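You operate a simulated robot arm through the tools that you are given. There is no shell and no other tool.

You run a simulated robot arm. Do the job below in one go: nothing can be reset, and whatever is moved stays where it is left.

## Task
Press the teal cable plug onto short cable E520 in the lever press.
Fine: lay the cable in the press, set the plug on its end, then shut the guard before pulling the lever; put the lever up; plugs are in the PLUGS drawer, shut it again; leave the other cables and plugs. Where these are worked on the way, their far stop is far enough and under half their travel is too little: plugs drawer.

Only the result counts: the job must be done as asked and must still hold three seconds after the hand-in. Knocking over, shifting, dropping, spilling or breaking anything else fails it.

## Robot
A 7-joint arm with a two-finger parallel gripper, fixed in place. Base frame: the origin is at the foot of the arm, x ahead of it, y to its left, z up; the work surface is at about z = 780. Units: mm, rad, N and s.
Its first joint turns from -2.601 to 2.601 rad. Payload 3.43 kg.
The tool frame sits at the grasp point between the pads (the TCP): z along the fingers, y along the line on which they close. The tips reach 30 mm beyond it. The gripper opens to 94 mm. The fingers are 28 mm wide and 10 mm thick; the gripper's body (50 by 96 mm) begins 55 mm behind the TCP.
Orientation is that of the tool frame in the base frame, as a unit quaternion [x, y, z, w]. With the fingers straight down and closing along the base's y, the tool's x points along the base's -x, its y along +y and its z along -z.

## Interface
- The arm moves only by the tool jog_arm. Its argument "plan" is a list of rows, each an object of numbers (a shift or turn left out is 0, a gripper value left out holds the last): "x", "y", "z": the shift along the base's x, y, z in mm; "ax", "ay", "az": the turn, a rotation vector about the base's x, y, z in rad; "grip": the closure in counts, from 0 (fully open) to 255 (shut). In form: [{"x": .., "y": .., "z": .., "ax": .., "ay": .., "az": .., "grip": ..}, ...]. A call has 1 to 20 rows; each row shifts and turns the commanded pose from where the row before left it. Each row takes 0.2 s and may step no farther than 50 mm and 0.15 rad from the row before; otherwise, or with a gripper value out of range, the whole call is refused. Where a pose cannot be reached the arm comes as near as it can. A force on the tool above 90 N (or 10 N above the force at the start of the call, whichever is more), or a blocked arm, ends the call early, and 0.2 s more pass. Each finger travels about 45 mm/s and halts on what it meets, pressing with about 26 N; the grip force reading is that of the motor and also rises with nothing between the fingers. The clock runs only during rows and for 0.2 s after the last one: add rows that do not move to give the fingers time. It gives the time, the measured TCP pose, the force on the tool (base axes), the opening and the grip force at its end, in the units of the frame above (readings bear some noise), with the torque about the TCP (base axes, N m) and any sound that the robot's microphone picked up.
- Cameras (640 x 400 px; columns grow to the right, rows downward): "scene" is fixed at [50.1, 499.6, 1489.2]; the picture's right is [-0.05, -1.00, 0.00], its down [-0.67, 0.03, -0.74] and it looks along [0.74, -0.04, -0.67] (base axes); focal length 229 px, centre (320, 200). "wrist" rides on the gripper at [76, 14, -103] in the tool frame; the picture's right is [-0.18, 0.98, 0.00], its down [-0.75, -0.14, -0.64] and it looks along [-0.63, -0.12, 0.77] (tool axes); focal length 243 px, centre (320, 200). There is no depth. A picture from a camera that has moved, and an enlarged one, comes with that camera's place and axes in the base frame and with its lens.
- get_image(camera): a new picture of that camera. It takes no simulated time.
- enlarge(camera, box): a new picture of the part [left, top, right, bottom] of that camera's present view, enlarged. It takes no simulated time.
- sign_off(): hands the job in; it is judged then, once.

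Nothing tells you positions but the pictures and the camera data. Unless the task says otherwise, let go and move clear before handing in.

The tools are called after "Call:" by a JSON object that holds its "fn" and its "kwargs". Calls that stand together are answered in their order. jog_arm: Moves the arm, as the interface text tells. Its arguments: {"type":"object","properties":{"plan":{"type":"array"}},"required":["plan"]} The other tools are called the same way: get_image (camera) takes a picture; enlarge (camera, box) takes an enlarged picture of a part of a camera's view; sign_off () hands the job in.

At the start:

```text
time_s: 0.0
tool_pos: [924.6, 349.2, 1250.3]
ee_rot: [0.001, 1.0, 0.001, 0.004]
ft_force: [0.0, -0.2, 0.1]
ft_torque: [-0.04, 0.02, 0.02]
width: 94.1
gripper_force: 0.2
```

scene: 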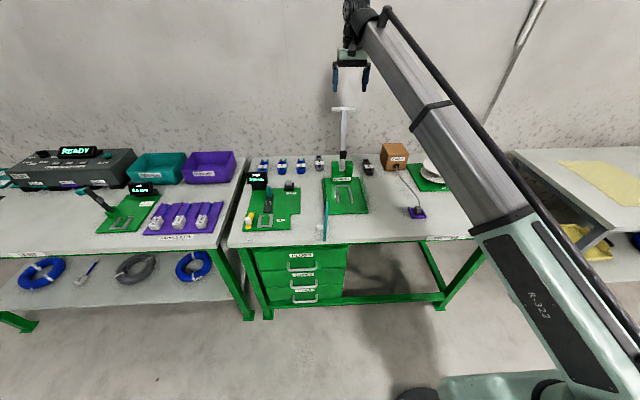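
wrist: 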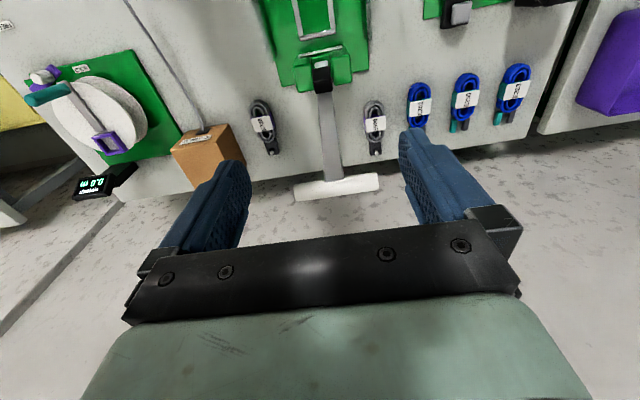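

I see a workbench with a lever press (green base, tall lever), several coiled cables with labels behind it, and a drawer unit with three drawers below. I'll enlarge parts of the views first to read the labels.

Call:
{"fn": "enlarge", "kwargs": {"camera": "scene", "box": [235, 95, 335, 245]}}

Call:
{"fn": "enlarge", "kwargs": {"camera": "scene", "box": [310, 95, 460, 245]}}

Call:
{"fn": "enlarge", "kwargs": {"camera": "scene", "box": [235, 235, 365, 325]}}

Call:
{"fn": "enlarge", "kwargs": {"camera": "wrist", "box": [230, 0, 560, 200]}}

```text
2.67 times, centred on (285, 170) of scene
camera zoom: at [50.1, 499.6, 1489.2], right [-0.05, -1.0, 0.0], down [-0.67, 0.03, -0.74], along [0.74, -0.04, -0.67], focal length 612 px, centre (413, 280)
```

zoom: 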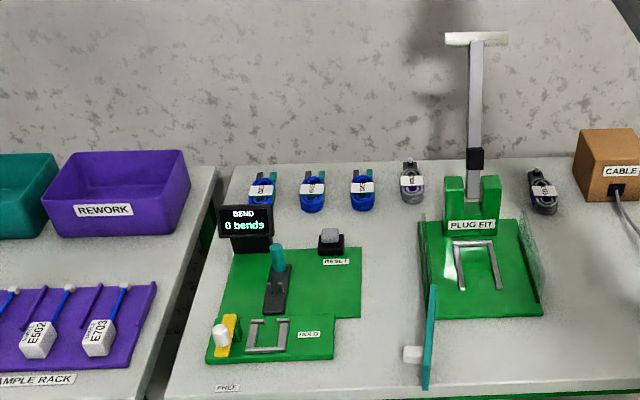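

```text
2.67 times, centred on (385, 170) of scene
camera zoom: at [50.1, 499.6, 1489.2], right [-0.05, -1.0, 0.0], down [-0.67, 0.03, -0.74], along [0.74, -0.04, -0.67], focal length 612 px, centre (147, 280)
```

zoom: 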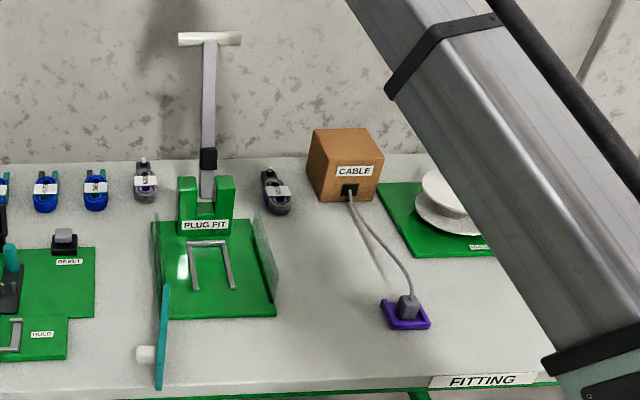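

```text
4.44 times, centred on (300, 280) of scene
camera zoom: at [50.1, 499.6, 1489.2], right [-0.05, -1.0, 0.0], down [-0.67, 0.03, -0.74], along [0.74, -0.04, -0.67], focal length 1020 px, centre (409, -156)
```

zoom: 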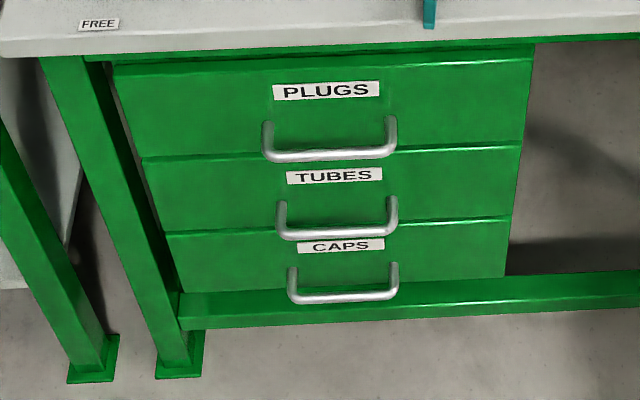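

```text
1.94 times, centred on (395, 100) of wrist
camera zoom: at [847.2, 363.4, 1351.5], right [0.18, 0.98, 0.0], down [0.75, -0.14, 0.65], along [0.64, -0.12, -0.76], focal length 470 px, centre (174, 394)
```

zoom: 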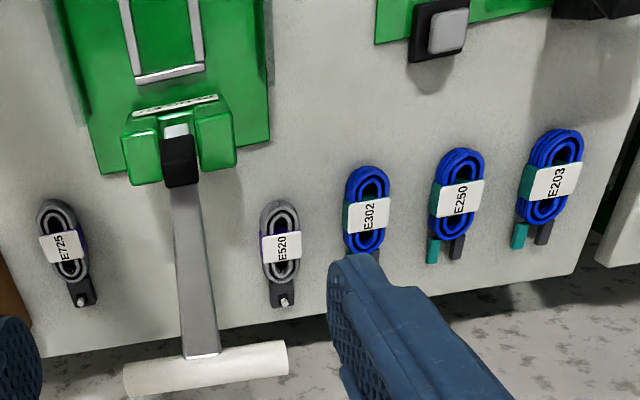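

The grey cable E520 lies behind and to the left of the lever, with its bare end at the back. The press has an open teal guard door at its front left. I'll take closer views of the press, cable and drawer before moving.

Call:
{"fn": "enlarge", "kwargs": {"camera": "scene", "box": [310, 150, 390, 200]}}

Call:
{"fn": "enlarge", "kwargs": {"camera": "scene", "box": [310, 180, 390, 245]}}

Call:
{"fn": "enlarge", "kwargs": {"camera": "scene", "box": [250, 145, 330, 195]}}

Call:
{"fn": "enlarge", "kwargs": {"camera": "wrist", "box": [240, 0, 400, 100]}}

Call:
{"fn": "enlarge", "kwargs": {"camera": "wrist", "box": [330, 90, 430, 165]}}

```text
8.00 times, centred on (350, 175) of scene
camera zoom: at [50.1, 499.6, 1489.2], right [-0.05, -1.0, 0.0], down [-0.67, 0.03, -0.74], along [0.74, -0.04, -0.67], focal length 1835 px, centre (80, 400)
```

zoom: 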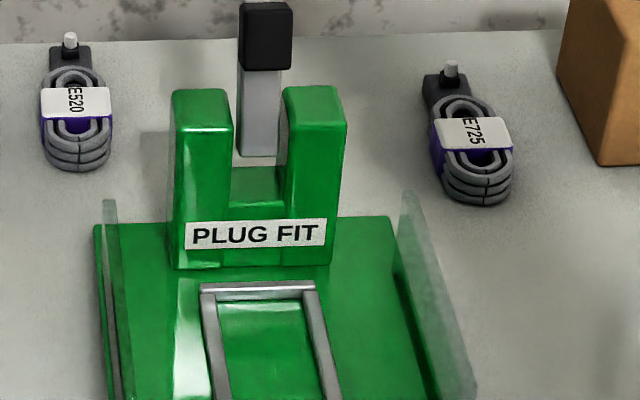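

```text
6.15 times, centred on (350, 212) of scene
camera zoom: at [50.1, 499.6, 1489.2], right [-0.05, -1.0, 0.0], down [-0.67, 0.03, -0.74], along [0.74, -0.04, -0.67], focal length 1412 px, centre (135, 123)
```

zoom: 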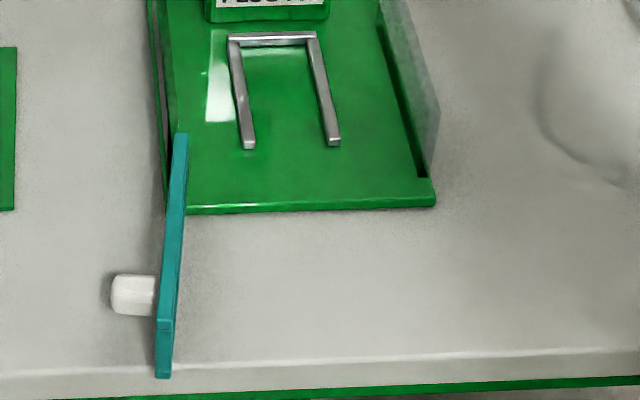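

```text
8.00 times, centred on (290, 170) of scene
camera zoom: at [50.1, 499.6, 1489.2], right [-0.05, -1.0, 0.0], down [-0.67, 0.03, -0.74], along [0.74, -0.04, -0.67], focal length 1835 px, centre (560, 440)
```

zoom: 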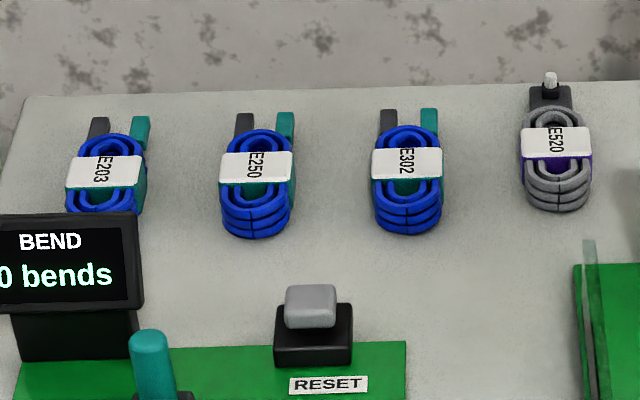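

```text
4.00 times, centred on (320, 50) of wrist
camera zoom: at [847.2, 363.4, 1351.5], right [0.18, 0.98, 0.0], down [0.75, -0.14, 0.65], along [0.64, -0.12, -0.76], focal length 970 px, centre (320, 800)
```

zoom: 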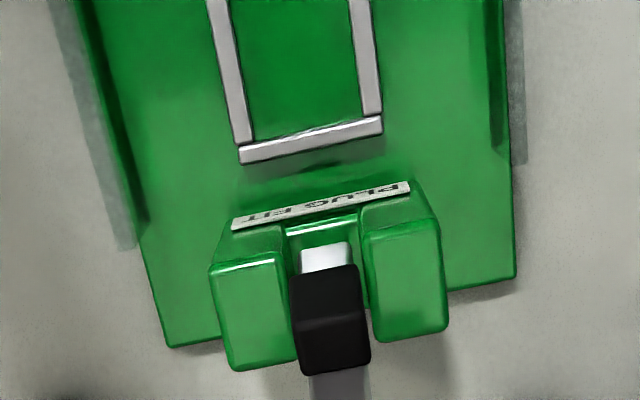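

```text
5.33 times, centred on (380, 128) of wrist
camera zoom: at [847.2, 363.4, 1351.5], right [0.18, 0.98, 0.0], down [0.75, -0.14, 0.65], along [0.64, -0.12, -0.76], focal length 1294 px, centre (0, 587)
```

zoom: 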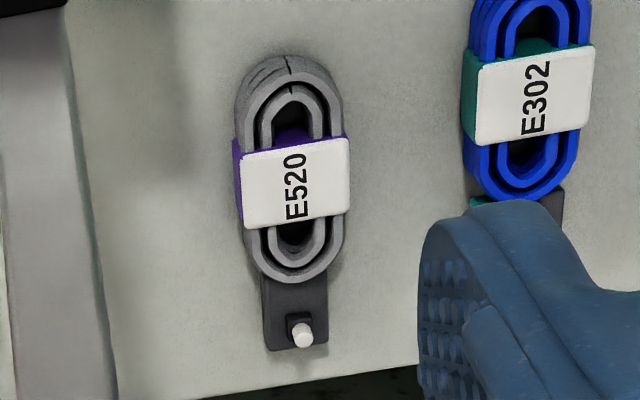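

The bare end of E520 is a dark block with an upright pin, and the press nest is a U-shaped rail in front of the green posts. Next I pull the arm back, away from the lever, to look at the press and drawer from nearer.

Call:
{"fn": "jog_arm", "kwargs": {"plan": [{"x": -40, "y": 7}, {"x": -40, "y": 7}, {"x": -40, "y": 7, "z": -25}, {"x": -40, "y": 7, "z": -35}, {"x": -35, "y": 7, "z": -35}, {"x": -35, "y": 5, "z": -35}, {"x": -30, "z": -35}, {"z": -35}]}}

Call:
{"fn": "get_image", "kwargs": {"camera": "wrist"}}

Call:
{"fn": "get_image", "kwargs": {"camera": "scene"}}

```text
refused: row 4 steps farther than a row can; nothing moved
```

```text
taken
camera wrist: at [847.2, 363.4, 1351.5], right [0.18, 0.98, 0.0], down [0.75, -0.14, 0.65], along [0.64, -0.12, -0.76], focal length 243 px, centre (320, 200)
```

wrist: 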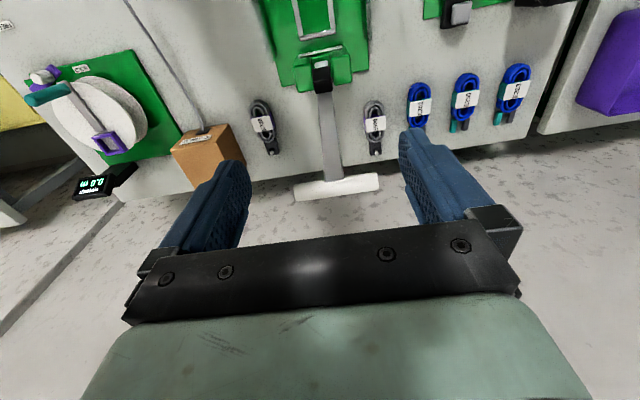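

```text
taken
```

scene: 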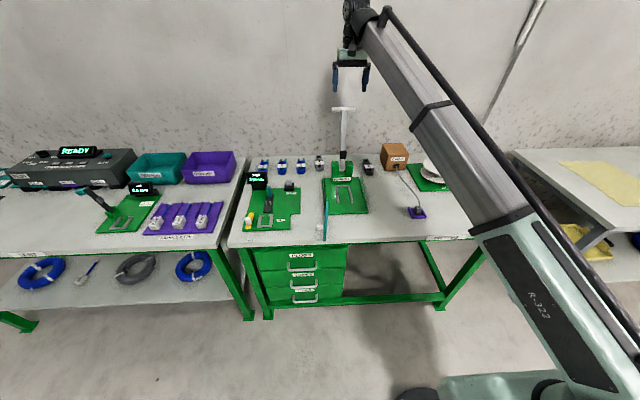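

The steps were too large, so nothing moved. I'll retreat again with smaller steps.

Call:
{"fn": "jog_arm", "kwargs": {"plan": [{"x": -40, "y": 5}, {"x": -40, "y": 5}, {"x": -40, "y": 5, "z": -20}, {"x": -35, "y": 5, "z": -30}, {"x": -35, "y": 5, "z": -30}, {"x": -35, "y": 5, "z": -30}, {"x": -30, "z": -30}, {"z": -30}, {"z": -30}]}}

Call:
{"fn": "get_image", "kwargs": {"camera": "wrist"}}

Call:
{"fn": "get_image", "kwargs": {"camera": "scene"}}

```text
time_s: 2.0
tool_pos: [674.6, 383.0, 1032.6]
ee_rot: [0.0, 1.0, 0.003, 0.003]
ft_force: [-0.1, -0.1, 0.5]
ft_torque: [0.01, 0.0, 0.02]
width: 94.3
gripper_force: 0.2
out of reach, approached as far as the arm can: row 1, 2
```

```text
taken
camera wrist: at [596.0, 395.7, 1135.7], right [0.18, 0.98, 0.0], down [0.75, -0.14, 0.65], along [0.64, -0.12, -0.76], focal length 243 px, centre (320, 200)
```

wrist: 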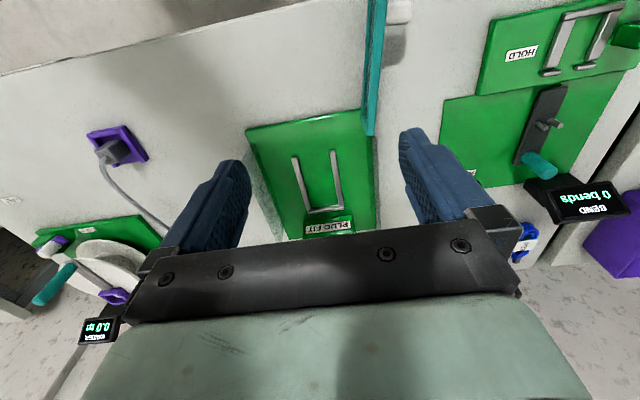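

```text
taken
```

scene: 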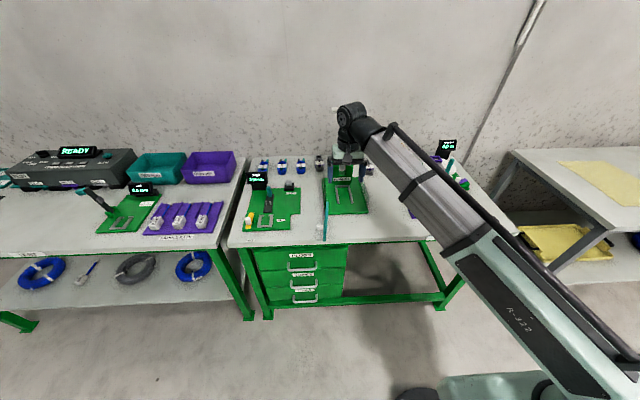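

I now have a nearer view of the press, the guard door and the drawer edge. I'll enlarge the details of the press and the guard.

Call:
{"fn": "enlarge", "kwargs": {"camera": "wrist", "box": [230, 90, 410, 250]}}

Call:
{"fn": "enlarge", "kwargs": {"camera": "wrist", "box": [320, 0, 460, 150]}}

Call:
{"fn": "enlarge", "kwargs": {"camera": "scene", "box": [310, 90, 380, 240]}}

```text
2.50 times, centred on (320, 170) of wrist
camera zoom: at [596.0, 395.7, 1135.7], right [0.18, 0.98, 0.0], down [0.75, -0.14, 0.65], along [0.64, -0.12, -0.76], focal length 606 px, centre (320, 275)
```

zoom: 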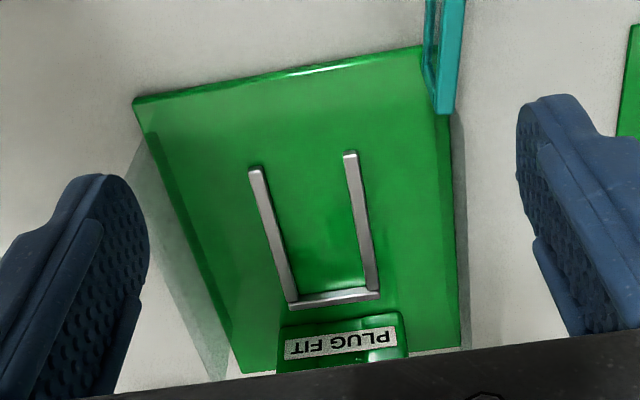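

```text
2.67 times, centred on (390, 75) of wrist
camera zoom: at [596.0, 395.7, 1135.7], right [0.18, 0.98, 0.0], down [0.75, -0.14, 0.65], along [0.64, -0.12, -0.76], focal length 647 px, centre (133, 533)
```

zoom: 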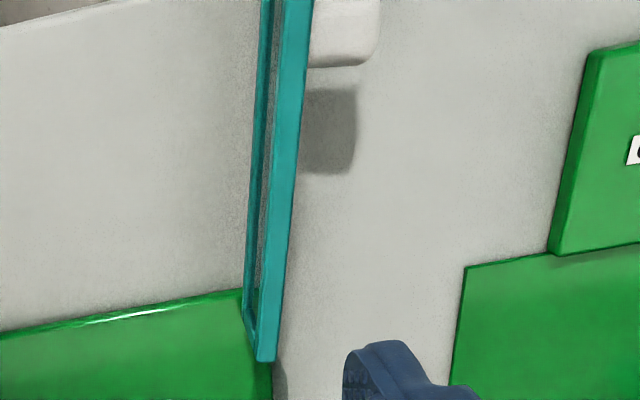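

```text
2.67 times, centred on (345, 165) of scene
camera zoom: at [50.1, 499.6, 1489.2], right [-0.05, -1.0, 0.0], down [-0.67, 0.03, -0.74], along [0.74, -0.04, -0.67], focal length 612 px, centre (253, 293)
```

zoom: 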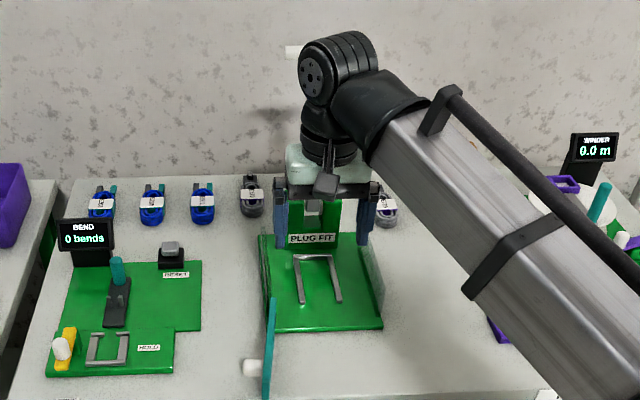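

The nest rails run from about x 785 to 900 and y 320 to 380, with the cable out at about (1100, 449). I'll turn the wrist to look at the press from its left side, to get the lever, hammer and guard heights.

Call:
{"fn": "jog_arm", "kwargs": {"plan": [{"x": 9, "y": 19, "az": -0.143}, {"x": 9, "y": 19, "az": -0.143}, {"x": 9, "y": 19, "az": -0.143}, {"x": 9, "y": 19, "az": -0.143}, {"x": 9, "y": 19, "az": -0.143}, {"x": 9, "y": 19, "az": -0.143}, {"x": 9, "y": 19, "az": -0.143}, {"x": 9, "y": 19, "az": -0.143}, {"x": 9, "y": 19, "az": -0.143}, {"x": 9, "y": 19, "az": -0.143}, {"x": 9, "y": 19, "az": -0.143}]}}

Call:
{"fn": "get_image", "kwargs": {"camera": "wrist"}}

Call:
{"fn": "get_image", "kwargs": {"camera": "scene"}}

```text
time_s: 4.4
tool_pos: [775.3, 590.5, 1035.4]
ee_rot: [0.709, 0.705, -0.001, 0.003]
ft_force: [-0.3, 0.0, 0.2]
ft_torque: [0.02, 0.01, -0.02]
width: 94.0
gripper_force: 0.2
```

```text
taken
camera wrist: at [789.2, 666.8, 1138.2], right [0.98, -0.19, 0.0], down [-0.15, -0.75, 0.65], along [-0.12, -0.64, -0.76], focal length 243 px, centre (320, 200)
```

wrist: 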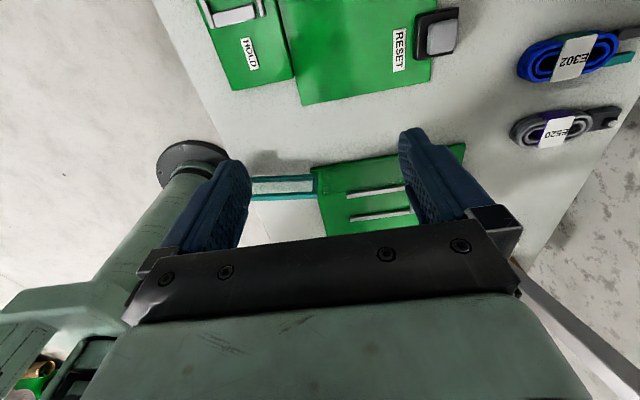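

```text
taken
```

scene: 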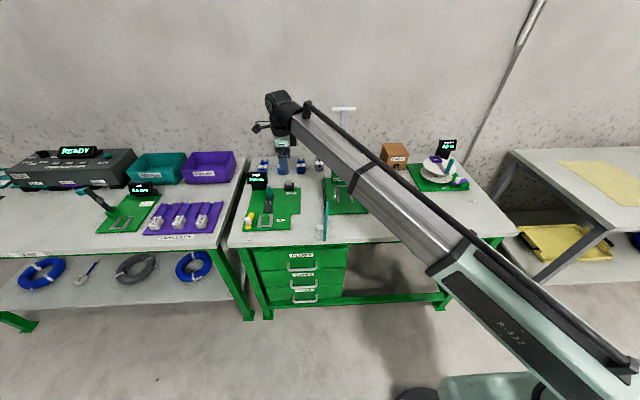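

The gripper hides the press from here, so I'll tilt the tool toward the press and come in a little, to see it nearly from the side.

Call:
{"fn": "jog_arm", "kwargs": {"plan": [{"x": 4, "y": -18, "ax": -0.14}, {"x": 4, "y": -18, "ax": -0.14}, {"x": 4, "y": -18, "ax": -0.14}, {"x": 4, "y": -18, "ax": -0.14}, {"x": 4, "y": -18, "ax": -0.14}, {"x": 4, "y": -20}]}}

Call:
{"fn": "get_image", "kwargs": {"camera": "wrist"}}

Call:
{"fn": "get_image", "kwargs": {"camera": "scene"}}

```text
time_s: 5.8
tool_pos: [831.9, 459.1, 967.7]
ee_rot: [0.66, 0.673, -0.213, 0.255]
ft_force: [0.1, 0.5, -0.6]
ft_torque: [0.0, 0.02, 0.01]
width: 94.1
gripper_force: 0.1
out of reach, approached as far as the arm can: row 3, 4, 5, 6
```

```text
taken
camera wrist: at [839.2, 582.6, 1001.0], right [0.98, -0.11, 0.16], down [-0.18, -0.19, 0.96], along [-0.07, -0.98, -0.21], focal length 243 px, centre (320, 200)
```

wrist: 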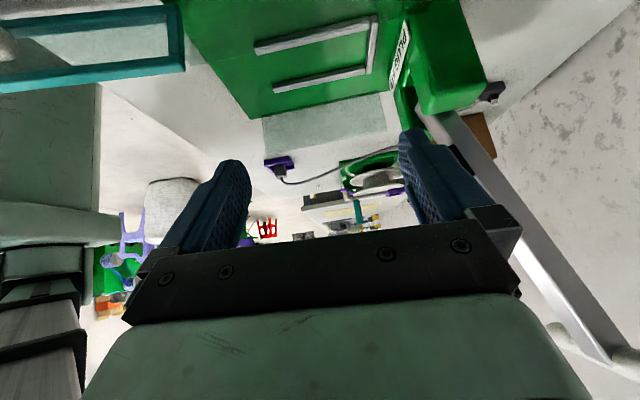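

```text
taken
```

scene: 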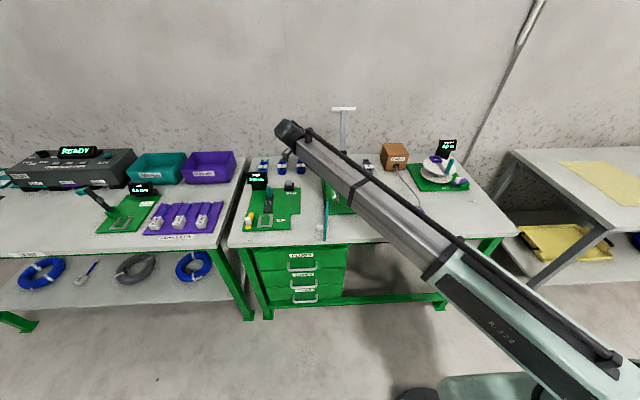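

The arm ran out of reach in that tilt but the press is in view, upside-down. I'll enlarge it to measure the hammer and lever.

Call:
{"fn": "enlarge", "kwargs": {"camera": "wrist", "box": [240, 0, 520, 175]}}

Call:
{"fn": "enlarge", "kwargs": {"camera": "wrist", "box": [380, 0, 520, 140]}}

Call:
{"fn": "enlarge", "kwargs": {"camera": "wrist", "box": [0, 0, 220, 140]}}

```text
2.29 times, centred on (380, 88) of wrist
camera zoom: at [839.2, 582.6, 1001.0], right [0.98, -0.11, 0.16], down [-0.18, -0.19, 0.96], along [-0.07, -0.98, -0.21], focal length 555 px, centre (183, 457)
```

zoom: 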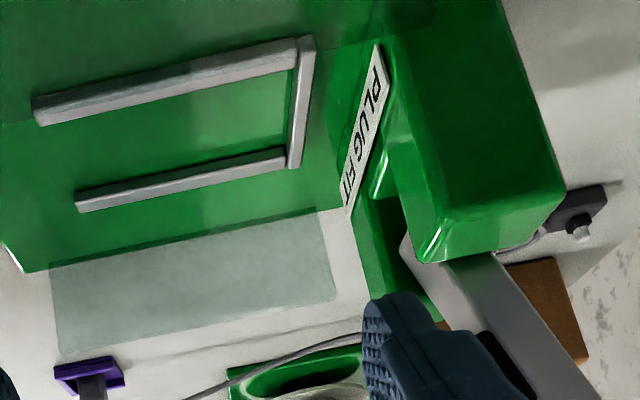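

```text
2.86 times, centred on (450, 70) of wrist
camera zoom: at [839.2, 582.6, 1001.0], right [0.98, -0.11, 0.16], down [-0.18, -0.19, 0.96], along [-0.07, -0.98, -0.21], focal length 693 px, centre (-51, 571)
```

zoom: 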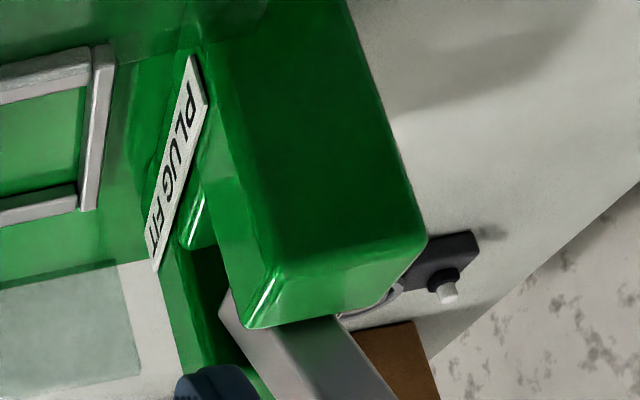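

```text
2.86 times, centred on (110, 70) of wrist
camera zoom: at [839.2, 582.6, 1001.0], right [0.98, -0.11, 0.16], down [-0.18, -0.19, 0.96], along [-0.07, -0.98, -0.21], focal length 693 px, centre (920, 571)
```

zoom: 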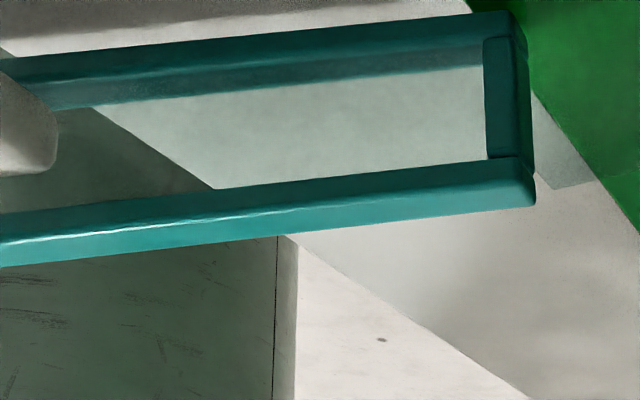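

The press is now measured: the posts' tops are at about z 905, the hammer sits about 70 mm up the lever, and the guard is about 70 mm tall, hinged near (732, 432). The cable is far out, so I'll undo the tilt, turn the wrist further so the camera sits on the far side, and test the reach.

Call:
{"fn": "jog_arm", "kwargs": {"plan": [{"x": -4, "y": 10, "ax": 0.14}, {"x": -4, "y": 10, "ax": 0.14}, {"x": -4, "y": 10, "ax": 0.14}, {"x": -4, "y": 10, "ax": 0.14}, {"x": -4, "y": 10, "ax": 0.14}, {"z": 10}]}}

```text
time_s: 7.2
tool_pos: [812.7, 508.0, 978.8]
ee_rot: [0.707, 0.706, 0.025, 0.01]
ft_force: [0.9, -0.9, 0.0]
ft_torque: [0.0, 0.04, -0.01]
width: 94.1
gripper_force: 0.1
```

Call:
{"fn": "jog_arm", "kwargs": {"plan": [{"z": 5, "az": -0.143}, {"z": 5, "az": -0.143}, {"z": 5, "az": -0.143}, {"z": 5, "az": -0.143}, {"z": 5, "az": -0.143}, {"z": 5, "az": -0.143}, {"y": -5, "az": -0.143}, {"y": -5, "az": -0.143}, {"y": -5, "az": -0.143}, {"y": -5, "az": -0.143}, {"y": -5, "az": -0.143}]}}

Call:
{"fn": "get_image", "kwargs": {"camera": "scene"}}

Call:
{"fn": "get_image", "kwargs": {"camera": "wrist"}}

```text
time_s: 9.6
tool_pos: [812.3, 507.5, 1008.9]
ee_rot: [0.936, 0.352, 0.018, 0.02]
ft_force: [0.0, -0.5, -0.4]
ft_torque: [0.02, -0.01, -0.02]
width: 93.8
gripper_force: 0.1
out of reach, approached as far as the arm can: row 7, 8, 9, 10, 11
```

```text
taken
```

scene: 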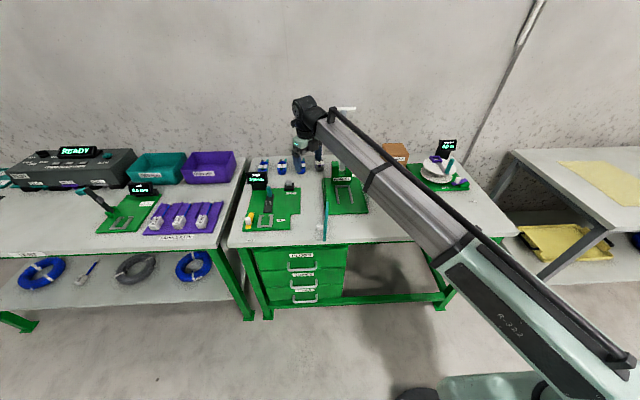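

```text
taken
camera wrist: at [873.4, 549.1, 1113.7], right [0.51, -0.86, 0.04], down [-0.69, -0.38, 0.62], along [-0.52, -0.34, -0.78], focal length 243 px, centre (320, 200)
```

wrist: 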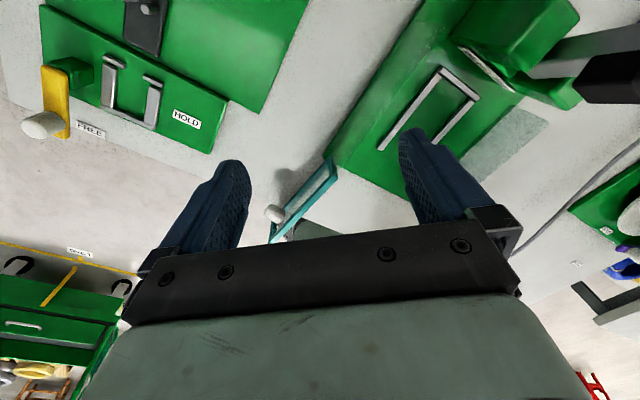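

The wrist reached its turning limit at about 139°, but this view shows the press, hammer and guard well. I'll enlarge it before turning the other way.

Call:
{"fn": "enlarge", "kwargs": {"camera": "wrist", "box": [370, 0, 640, 170]}}

Call:
{"fn": "enlarge", "kwargs": {"camera": "wrist", "box": [240, 100, 400, 250]}}

Call:
{"fn": "enlarge", "kwargs": {"camera": "wrist", "box": [0, 0, 260, 160]}}

```text
2.35 times, centred on (505, 85) of wrist
camera zoom: at [873.4, 549.1, 1113.7], right [0.51, -0.86, 0.04], down [-0.69, -0.38, 0.62], along [-0.52, -0.34, -0.78], focal length 571 px, centre (-115, 471)
```

zoom: 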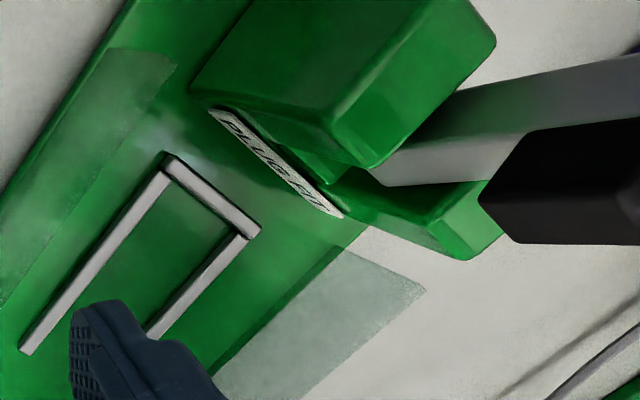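

```text
2.67 times, centred on (320, 175) of wrist
camera zoom: at [873.4, 549.1, 1113.7], right [0.51, -0.86, 0.04], down [-0.69, -0.38, 0.62], along [-0.52, -0.34, -0.78], focal length 647 px, centre (320, 267)
```

zoom: 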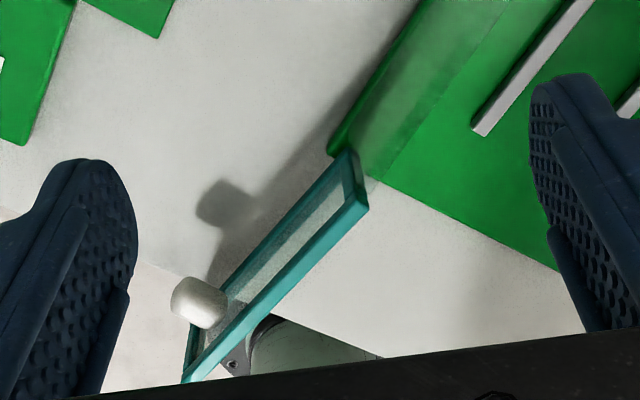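

```text
2.46 times, centred on (130, 80) of wrist
camera zoom: at [873.4, 549.1, 1113.7], right [0.51, -0.86, 0.04], down [-0.69, -0.38, 0.62], along [-0.52, -0.34, -0.78], focal length 597 px, centre (788, 495)
```

zoom: 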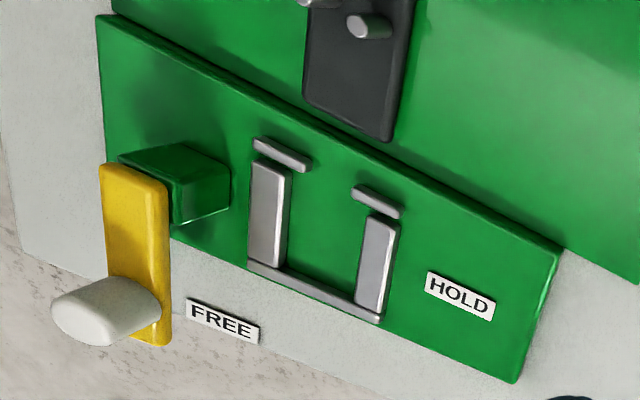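

The hammer is a black block on the front of the lever. I'll turn the wrist the other way round to see whether the camera can be put on the far side.

Call:
{"fn": "jog_arm", "kwargs": {"plan": [{"x": -3, "y": -3, "az": 0.148}, {"x": -3, "y": -3, "az": 0.148}, {"x": -3, "y": -3, "az": 0.148}, {"x": -3, "y": -3, "az": 0.148}, {"x": -3, "y": -3, "az": 0.148}, {"x": -3, "y": -3, "az": 0.148}, {"x": -3, "y": -3, "az": 0.148}, {"x": -3, "y": -3, "az": 0.148}, {"x": -3, "y": -3, "az": 0.148}, {"x": -3, "y": -3, "az": 0.148}, {"az": 0.148}, {"az": 0.148}, {"az": 0.148}, {"az": 0.148}, {"az": 0.148}, {"az": 0.148}, {"az": 0.148}, {"az": 0.148}, {"az": 0.148}, {"az": 0.148}]}}

Call:
{"fn": "jog_arm", "kwargs": {"plan": [{"az": 0.148}, {"az": 0.148}, {"az": 0.148}, {"az": 0.148}, {"az": 0.148}, {"az": 0.148}, {"az": 0.148}, {"az": 0.148}, {"az": 0.148}, {"az": 0.148}, {"az": 0.148}, {"az": 0.148}, {"az": 0.148}, {"az": 0.148}]}}

Call:
{"fn": "get_image", "kwargs": {"camera": "wrist"}}

```text
time_s: 13.8
tool_pos: [782.4, 477.8, 1007.6]
ee_rot: [-0.267, 0.963, 0.021, -0.016]
ft_force: [0.0, -0.9, 0.3]
ft_torque: [0.03, 0.04, 0.01]
width: 94.0
gripper_force: 0.1
```

```text
time_s: 16.8
tool_pos: [783.1, 478.0, 1008.6]
ee_rot: [0.965, -0.261, 0.003, 0.026]
ft_force: [0.2, 0.3, -0.7]
ft_torque: [0.0, -0.02, -0.03]
width: 94.0
gripper_force: 0.1
```

```text
taken
camera wrist: at [841.7, 432.8, 1113.1], right [-0.66, -0.75, 0.04], down [-0.57, 0.53, 0.62], along [-0.49, 0.38, -0.78], focal length 243 px, centre (320, 200)
```

wrist: 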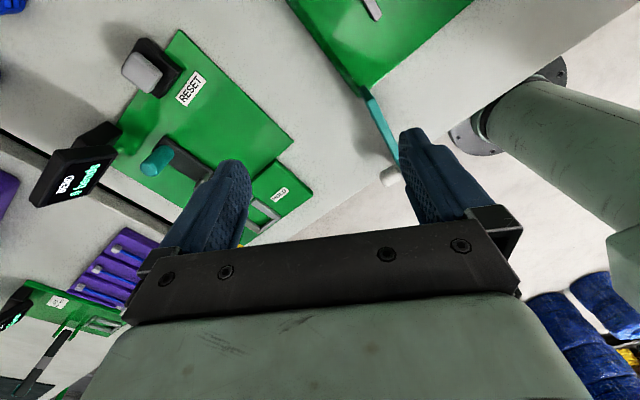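

The turn works in this direction. I'll finish turning to 180°, level the tool, and move out toward the cable while staying high.

Call:
{"fn": "jog_arm", "kwargs": {"plan": [{"az": 0.131, "ax": 0.026}, {"az": 0.131, "ax": 0.026}, {"az": 0.131, "x": 10, "y": -5}, {"az": 0.131, "x": 10, "y": -5}, {"x": 20, "y": -5}, {"x": 20, "y": -5}, {"x": 20}, {"x": 20}]}}

Call:
{"fn": "get_image", "kwargs": {"camera": "wrist"}}

```text
time_s: 18.6
tool_pos: [882.9, 457.8, 1009.8]
ee_rot: [1.0, -0.004, 0.001, 0.0]
ft_force: [0.5, -0.2, -0.3]
ft_torque: [-0.01, -0.01, 0.02]
width: 93.9
gripper_force: 0.1
```

```text
taken
camera wrist: at [958.3, 442.9, 1111.5], right [-0.19, -0.98, 0.0], down [-0.75, 0.15, 0.64], along [-0.63, 0.12, -0.77], focal length 243 px, centre (320, 200)
```

wrist: 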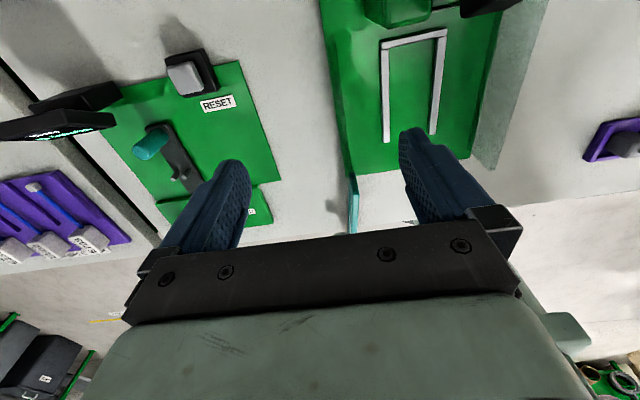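

The camera is now on the far side. I'll tilt the tool outward and extend toward the cable, still about 150 mm above it.

Call:
{"fn": "jog_arm", "kwargs": {"plan": [{"x": 15, "ay": -0.13}, {"x": 15, "ay": -0.13}, {"x": 15, "ay": -0.13}, {"x": 15, "ay": -0.13}, {"x": 15, "ay": -0.13}, {"x": 15, "ay": -0.13}]}}

Call:
{"fn": "get_image", "kwargs": {"camera": "wrist"}}

Call:
{"fn": "get_image", "kwargs": {"camera": "scene"}}

```text
time_s: 20.0
tool_pos: [971.8, 459.3, 1007.8]
ee_rot: [0.924, -0.003, 0.382, -0.002]
ft_force: [-0.4, 0.4, -0.2]
ft_torque: [-0.01, 0.01, 0.01]
width: 93.8
gripper_force: 0.0
```

```text
taken
camera wrist: at [954.0, 443.2, 1134.7], right [-0.14, -0.98, -0.13], down [-0.99, 0.15, -0.07], along [0.09, 0.12, -0.99], focal length 243 px, centre (320, 200)
```

wrist: 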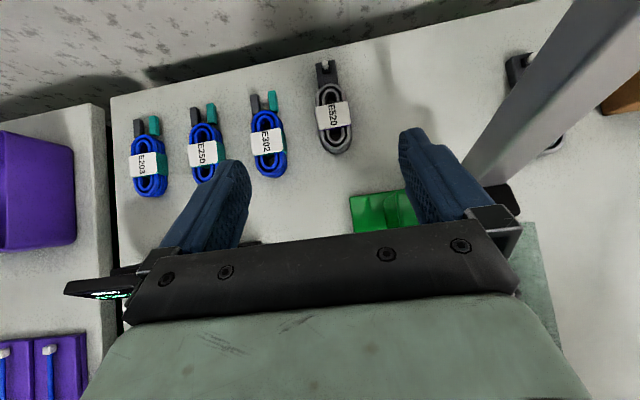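

```text
taken
```

scene: 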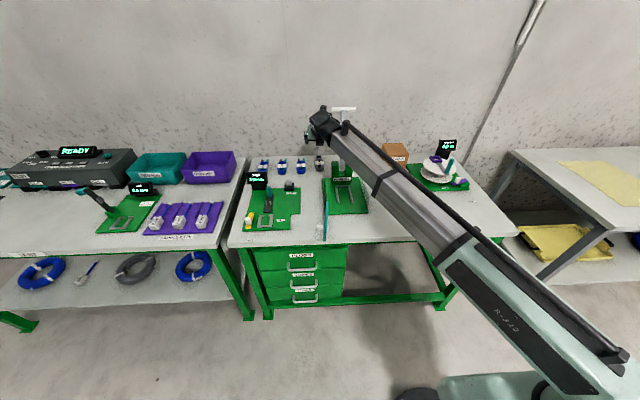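

Reach is fine so far and the camera now looks straight down on E520. I'll enlarge to measure the cable and the press post beside the path.

Call:
{"fn": "enlarge", "kwargs": {"camera": "wrist", "box": [280, 40, 400, 175]}}

Call:
{"fn": "enlarge", "kwargs": {"camera": "wrist", "box": [320, 150, 440, 250]}}

```text
2.96 times, centred on (340, 108) of wrist
camera zoom: at [954.0, 443.2, 1134.7], right [-0.14, -0.98, -0.13], down [-0.99, 0.15, -0.07], along [0.09, 0.12, -0.99], focal length 719 px, centre (261, 474)
```

zoom: 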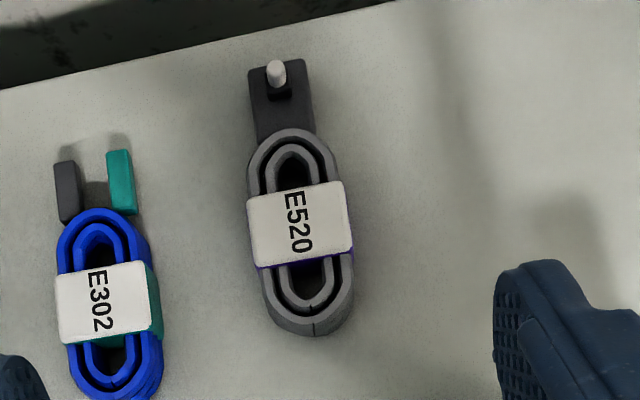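

```text
4.00 times, centred on (380, 200) of wrist
camera zoom: at [954.0, 443.2, 1134.7], right [-0.14, -0.98, -0.13], down [-0.99, 0.15, -0.07], along [0.09, 0.12, -0.99], focal length 970 px, centre (80, 200)
```

zoom: 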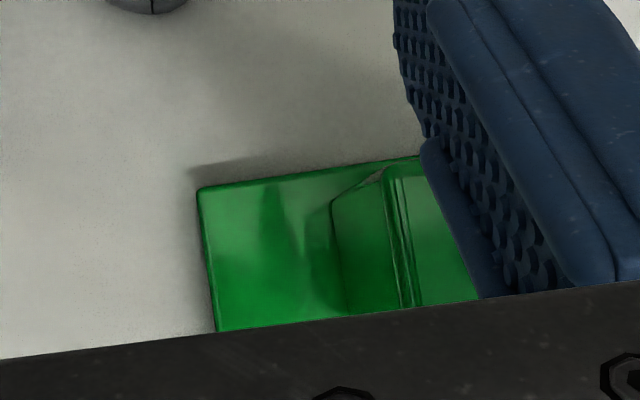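

The cable measures about 46 mm wide at the band. Its near end is at x 1048, the block's far end at 1189 and the pin at about 1174, all at y 448. I'll descend beside the press post and then reach out low, so the camera stays clear of the lever's T-handle.

Call:
{"fn": "jog_arm", "kwargs": {"plan": [{"z": -20, "y": -1, "grip": 60}, {"z": -20, "y": -1}, {"z": -20, "y": -1}, {"z": -20, "y": -1}, {"z": -20, "y": -1}, {"x": 20, "z": -8}, {"x": 20, "z": -8}, {"x": 15, "z": -8}]}}

Call:
{"fn": "get_image", "kwargs": {"camera": "wrist"}}

Call:
{"fn": "get_image", "kwargs": {"camera": "scene"}}

```text
time_s: 21.8
tool_pos: [1028.6, 452.8, 885.0]
ee_rot: [0.925, -0.003, 0.38, -0.002]
ft_force: [0.0, -0.6, -0.8]
ft_torque: [0.0, 0.02, 0.02]
width: 71.9
gripper_force: 0.0
```

```text
taken
camera wrist: at [1010.7, 437.6, 1011.8], right [-0.14, -0.98, -0.13], down [-0.99, 0.15, -0.07], along [0.09, 0.12, -0.99], focal length 243 px, centre (320, 200)
```

wrist: 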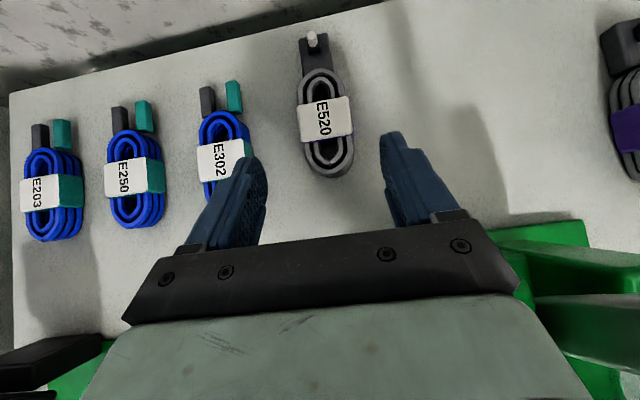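

```text
taken
```

scene: 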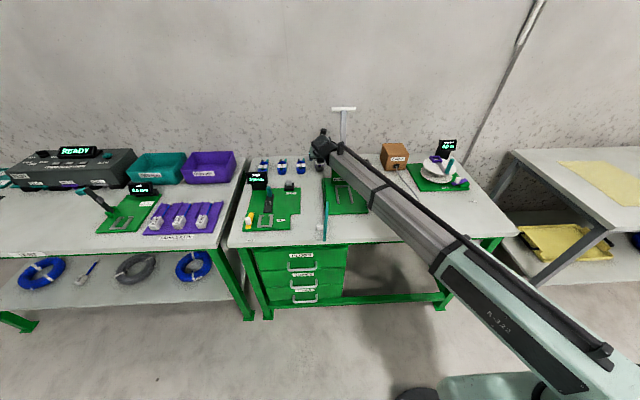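

The arm still reaches and the fingers straddle the cable's line. I'll check alignment in close-up.

Call:
{"fn": "enlarge", "kwargs": {"camera": "wrist", "box": [200, 20, 460, 250]}}

Call:
{"fn": "enlarge", "kwargs": {"camera": "wrist", "box": [280, 20, 370, 190]}}

```text
1.74 times, centred on (330, 135) of wrist
camera zoom: at [1010.7, 437.6, 1011.8], right [-0.14, -0.98, -0.13], down [-0.99, 0.15, -0.07], along [0.09, 0.12, -0.99], focal length 422 px, centre (303, 313)
```

zoom: 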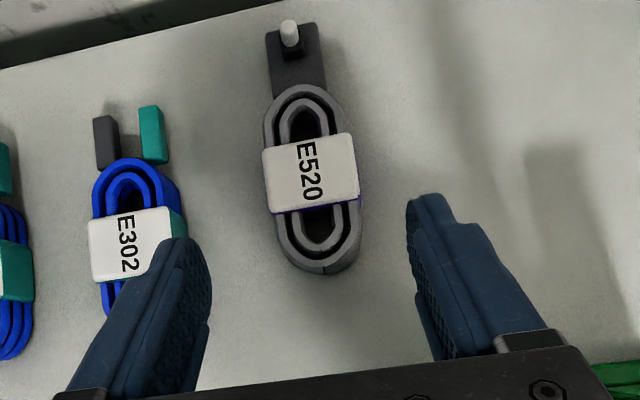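

```text
2.35 times, centred on (325, 105) of wrist
camera zoom: at [1010.7, 437.6, 1011.8], right [-0.14, -0.98, -0.13], down [-0.99, 0.15, -0.07], along [0.09, 0.12, -0.99], focal length 571 px, centre (308, 424)
```

zoom: 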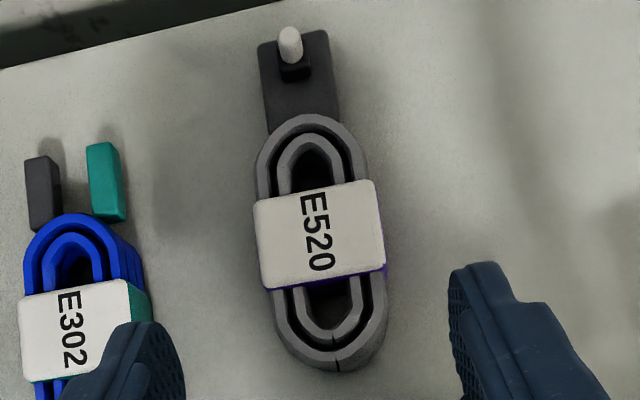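

The cable is centred about 5 mm to one side of the fingers, as intended. I'll go down to about z 825 and look again.

Call:
{"fn": "jog_arm", "kwargs": {"plan": [{"x": 5, "z": -10}, {"x": 5, "z": -10}, {"x": 5, "z": -10}, {"x": 5, "z": -10}, {"x": 5, "z": -10}, {"x": 5, "z": -10}]}}

Call:
{"fn": "get_image", "kwargs": {"camera": "wrist"}}

Call:
{"fn": "enlarge", "kwargs": {"camera": "scene", "box": [280, 110, 400, 200]}}

```text
time_s: 23.2
tool_pos: [1057.7, 452.2, 824.0]
ee_rot: [0.925, -0.004, 0.381, -0.001]
ft_force: [0.5, 0.3, 0.2]
ft_torque: [0.02, 0.01, 0.02]
width: 71.8
gripper_force: 0.1
```

```text
taken
camera wrist: at [1039.9, 438.5, 950.9], right [-0.14, -0.98, -0.13], down [-0.99, 0.15, -0.07], along [0.09, 0.12, -0.99], focal length 243 px, centre (320, 200)
```

wrist: 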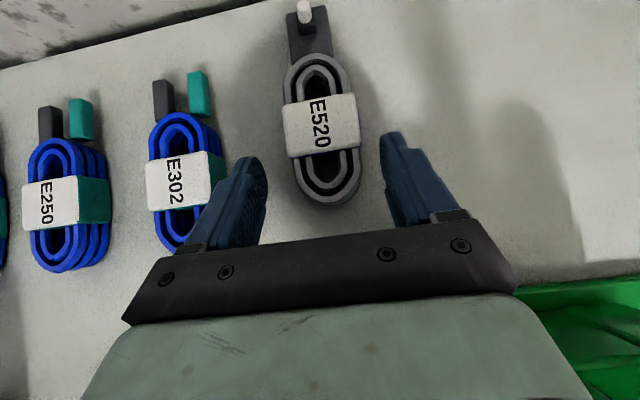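

```text
4.44 times, centred on (340, 155) of scene
camera zoom: at [50.1, 499.6, 1489.2], right [-0.05, -1.0, 0.0], down [-0.67, 0.03, -0.74], along [0.74, -0.04, -0.67], focal length 1020 px, centre (231, 400)
```

zoom: 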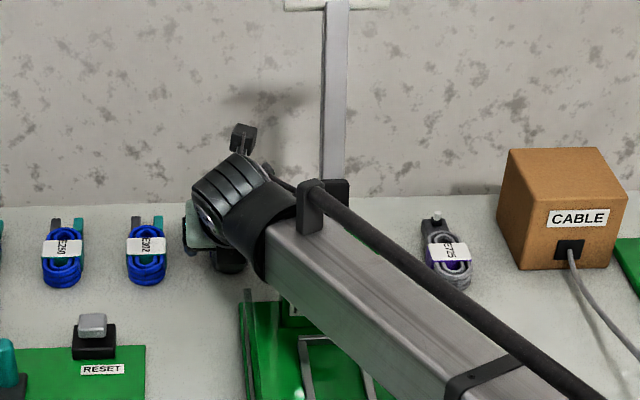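

Clear on both sides. I'll lower the last 9 mm and close on the cable.

Call:
{"fn": "jog_arm", "kwargs": {"plan": [{"z": -5}, {"z": -4}, {}, {"grip": 180}, {"grip": 180}, {"grip": 180}, {"grip": 180}, {"grip": 180}]}}

Call:
{"fn": "get_image", "kwargs": {"camera": "wrist"}}

```text
time_s: 25.0
tool_pos: [1058.1, 453.1, 815.1]
ee_rot: [0.925, -0.003, 0.381, -0.002]
ft_force: [0.3, -0.1, -0.7]
ft_torque: [-0.02, 0.06, 0.02]
width: 49.6
gripper_force: 26.4
```

```text
taken
camera wrist: at [1039.3, 438.4, 941.5], right [-0.14, -0.98, -0.13], down [-0.99, 0.15, -0.07], along [0.09, 0.12, -0.99], focal length 243 px, centre (320, 200)
```

wrist: 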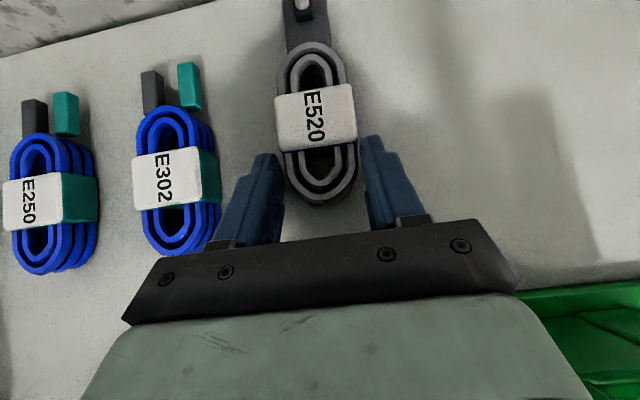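

The fingers stopped at 49.6 mm with full grip force. I'll check the grip in close-up before lifting.

Call:
{"fn": "enlarge", "kwargs": {"camera": "wrist", "box": [210, 0, 440, 240]}}

```text
1.67 times, centred on (325, 120) of wrist
camera zoom: at [1039.3, 438.4, 941.5], right [-0.14, -0.98, -0.13], down [-0.99, 0.15, -0.07], along [0.09, 0.12, -0.99], focal length 404 px, centre (312, 333)
```

zoom: 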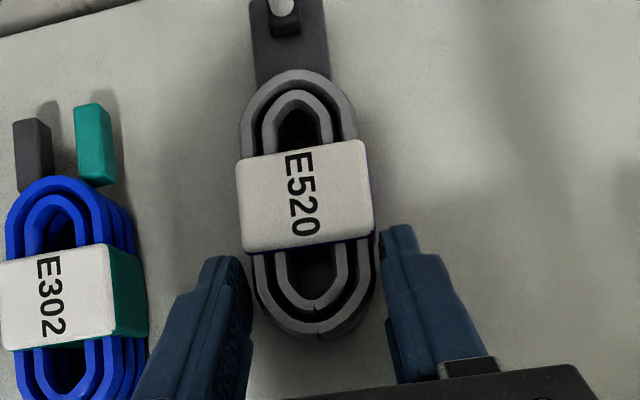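

The tips only catch the near edge of the band, which is a small contact. I'll open slightly, move about 16 mm further over the band and 6 mm higher, and grip again.

Call:
{"fn": "jog_arm", "kwargs": {"plan": [{"grip": 85}, {"grip": 85}, {"grip": 85}, {"z": 6}, {"x": 8}, {"x": 8}, {}, {"grip": 180}, {"grip": 180}, {"grip": 180}, {"grip": 180}]}}

Call:
{"fn": "enlarge", "kwargs": {"camera": "wrist", "box": [210, 0, 440, 240]}}

```text
time_s: 27.4
tool_pos: [1075.1, 453.0, 821.8]
ee_rot: [0.925, -0.004, 0.381, -0.001]
ft_force: [0.4, -0.4, 1.2]
ft_torque: [-0.09, -0.08, -0.05]
width: 44.8
gripper_force: 26.0
```

```text
1.67 times, centred on (325, 120) of wrist
camera zoom: at [1056.0, 438.1, 947.9], right [-0.14, -0.98, -0.13], down [-0.99, 0.15, -0.07], along [0.09, 0.12, -0.99], focal length 404 px, centre (312, 333)
```

zoom: 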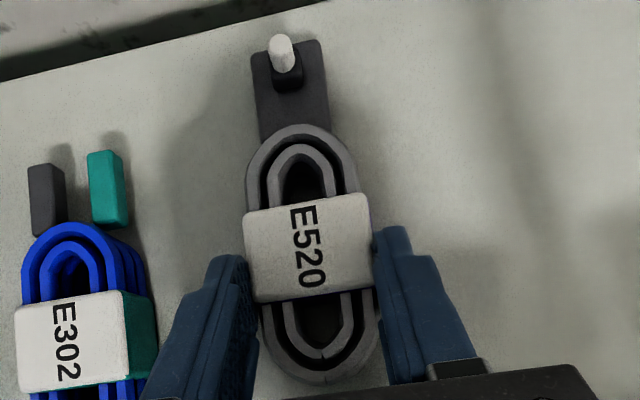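

It now grips the band squarely at 44.8 mm. I'll lift a little and check that the cable comes up level.

Call:
{"fn": "jog_arm", "kwargs": {"plan": [{"z": 8}, {"z": 10}, {"z": 12}, {}]}}

Call:
{"fn": "enlarge", "kwargs": {"camera": "wrist", "box": [210, 0, 440, 240]}}

Call:
{"fn": "enlarge", "kwargs": {"camera": "scene", "box": [290, 110, 390, 200]}}

```text
time_s: 28.4
tool_pos: [1074.3, 453.6, 851.9]
ee_rot: [0.925, -0.004, 0.379, -0.001]
ft_force: [-0.1, 0.3, -0.2]
ft_torque: [-0.02, 0.04, -0.01]
width: 45.0
gripper_force: 25.9
```

```text
1.67 times, centred on (325, 120) of wrist
camera zoom: at [1056.1, 439.0, 977.8], right [-0.14, -0.98, -0.13], down [-0.99, 0.15, -0.07], along [0.09, 0.12, -0.99], focal length 404 px, centre (312, 333)
```

zoom: 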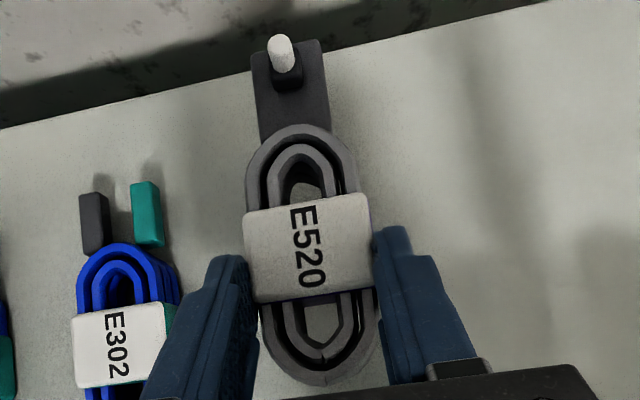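

```text
4.44 times, centred on (340, 155) of scene
camera zoom: at [50.1, 499.6, 1489.2], right [-0.05, -1.0, 0.0], down [-0.67, 0.03, -0.74], along [0.74, -0.04, -0.67], focal length 1020 px, centre (231, 400)
```

zoom: 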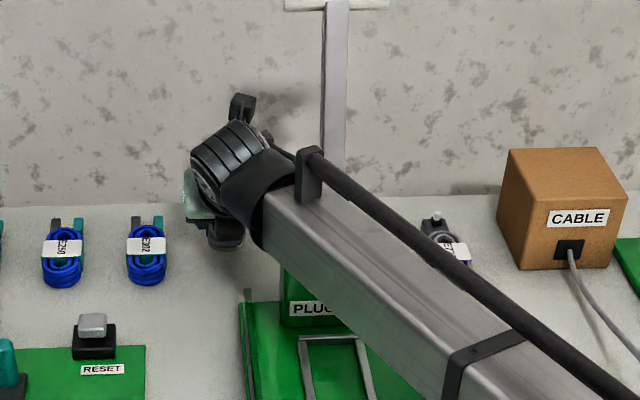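

The cable is held firmly and level. I'll carry it up and back over the press side panel to a position above the nest.

Call:
{"fn": "jog_arm", "kwargs": {"plan": [{"x": -20, "z": 11}, {"x": -20, "z": 11}, {"x": -20, "z": 11}, {"x": -20, "z": 11}, {"x": -20, "z": 11}, {"x": -20, "z": 11}, {"x": -20, "z": 11}, {"x": -20, "z": 11}, {"x": -20, "z": 11}, {"x": -20, "z": 11}, {"x": -22}, {"x": -22}, {"x": -22}, {"x": -22}]}}

Call:
{"fn": "get_image", "kwargs": {"camera": "wrist"}}

Call:
{"fn": "get_image", "kwargs": {"camera": "scene"}}

```text
time_s: 31.4
tool_pos: [785.4, 452.2, 960.5]
ee_rot: [0.925, -0.004, 0.381, -0.001]
ft_force: [0.1, 0.8, -1.0]
ft_torque: [-0.01, 0.03, 0.0]
width: 45.0
gripper_force: 26.2
```

```text
taken
camera wrist: at [767.2, 437.7, 1087.3], right [-0.14, -0.98, -0.13], down [-0.99, 0.15, -0.07], along [0.09, 0.12, -0.99], focal length 243 px, centre (320, 200)
```

wrist: 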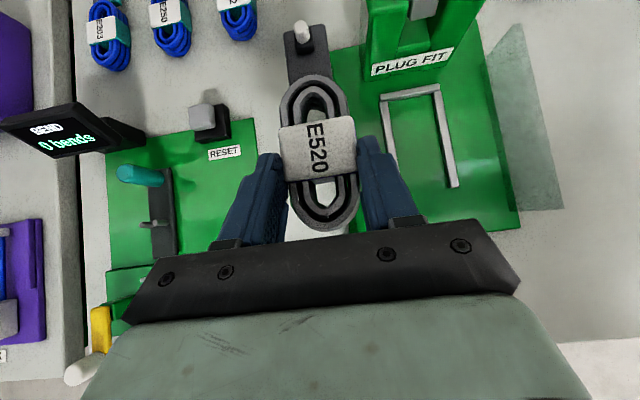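

```text
taken
```

scene: 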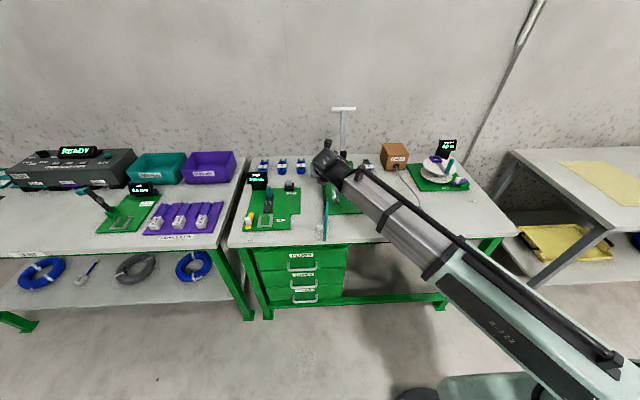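

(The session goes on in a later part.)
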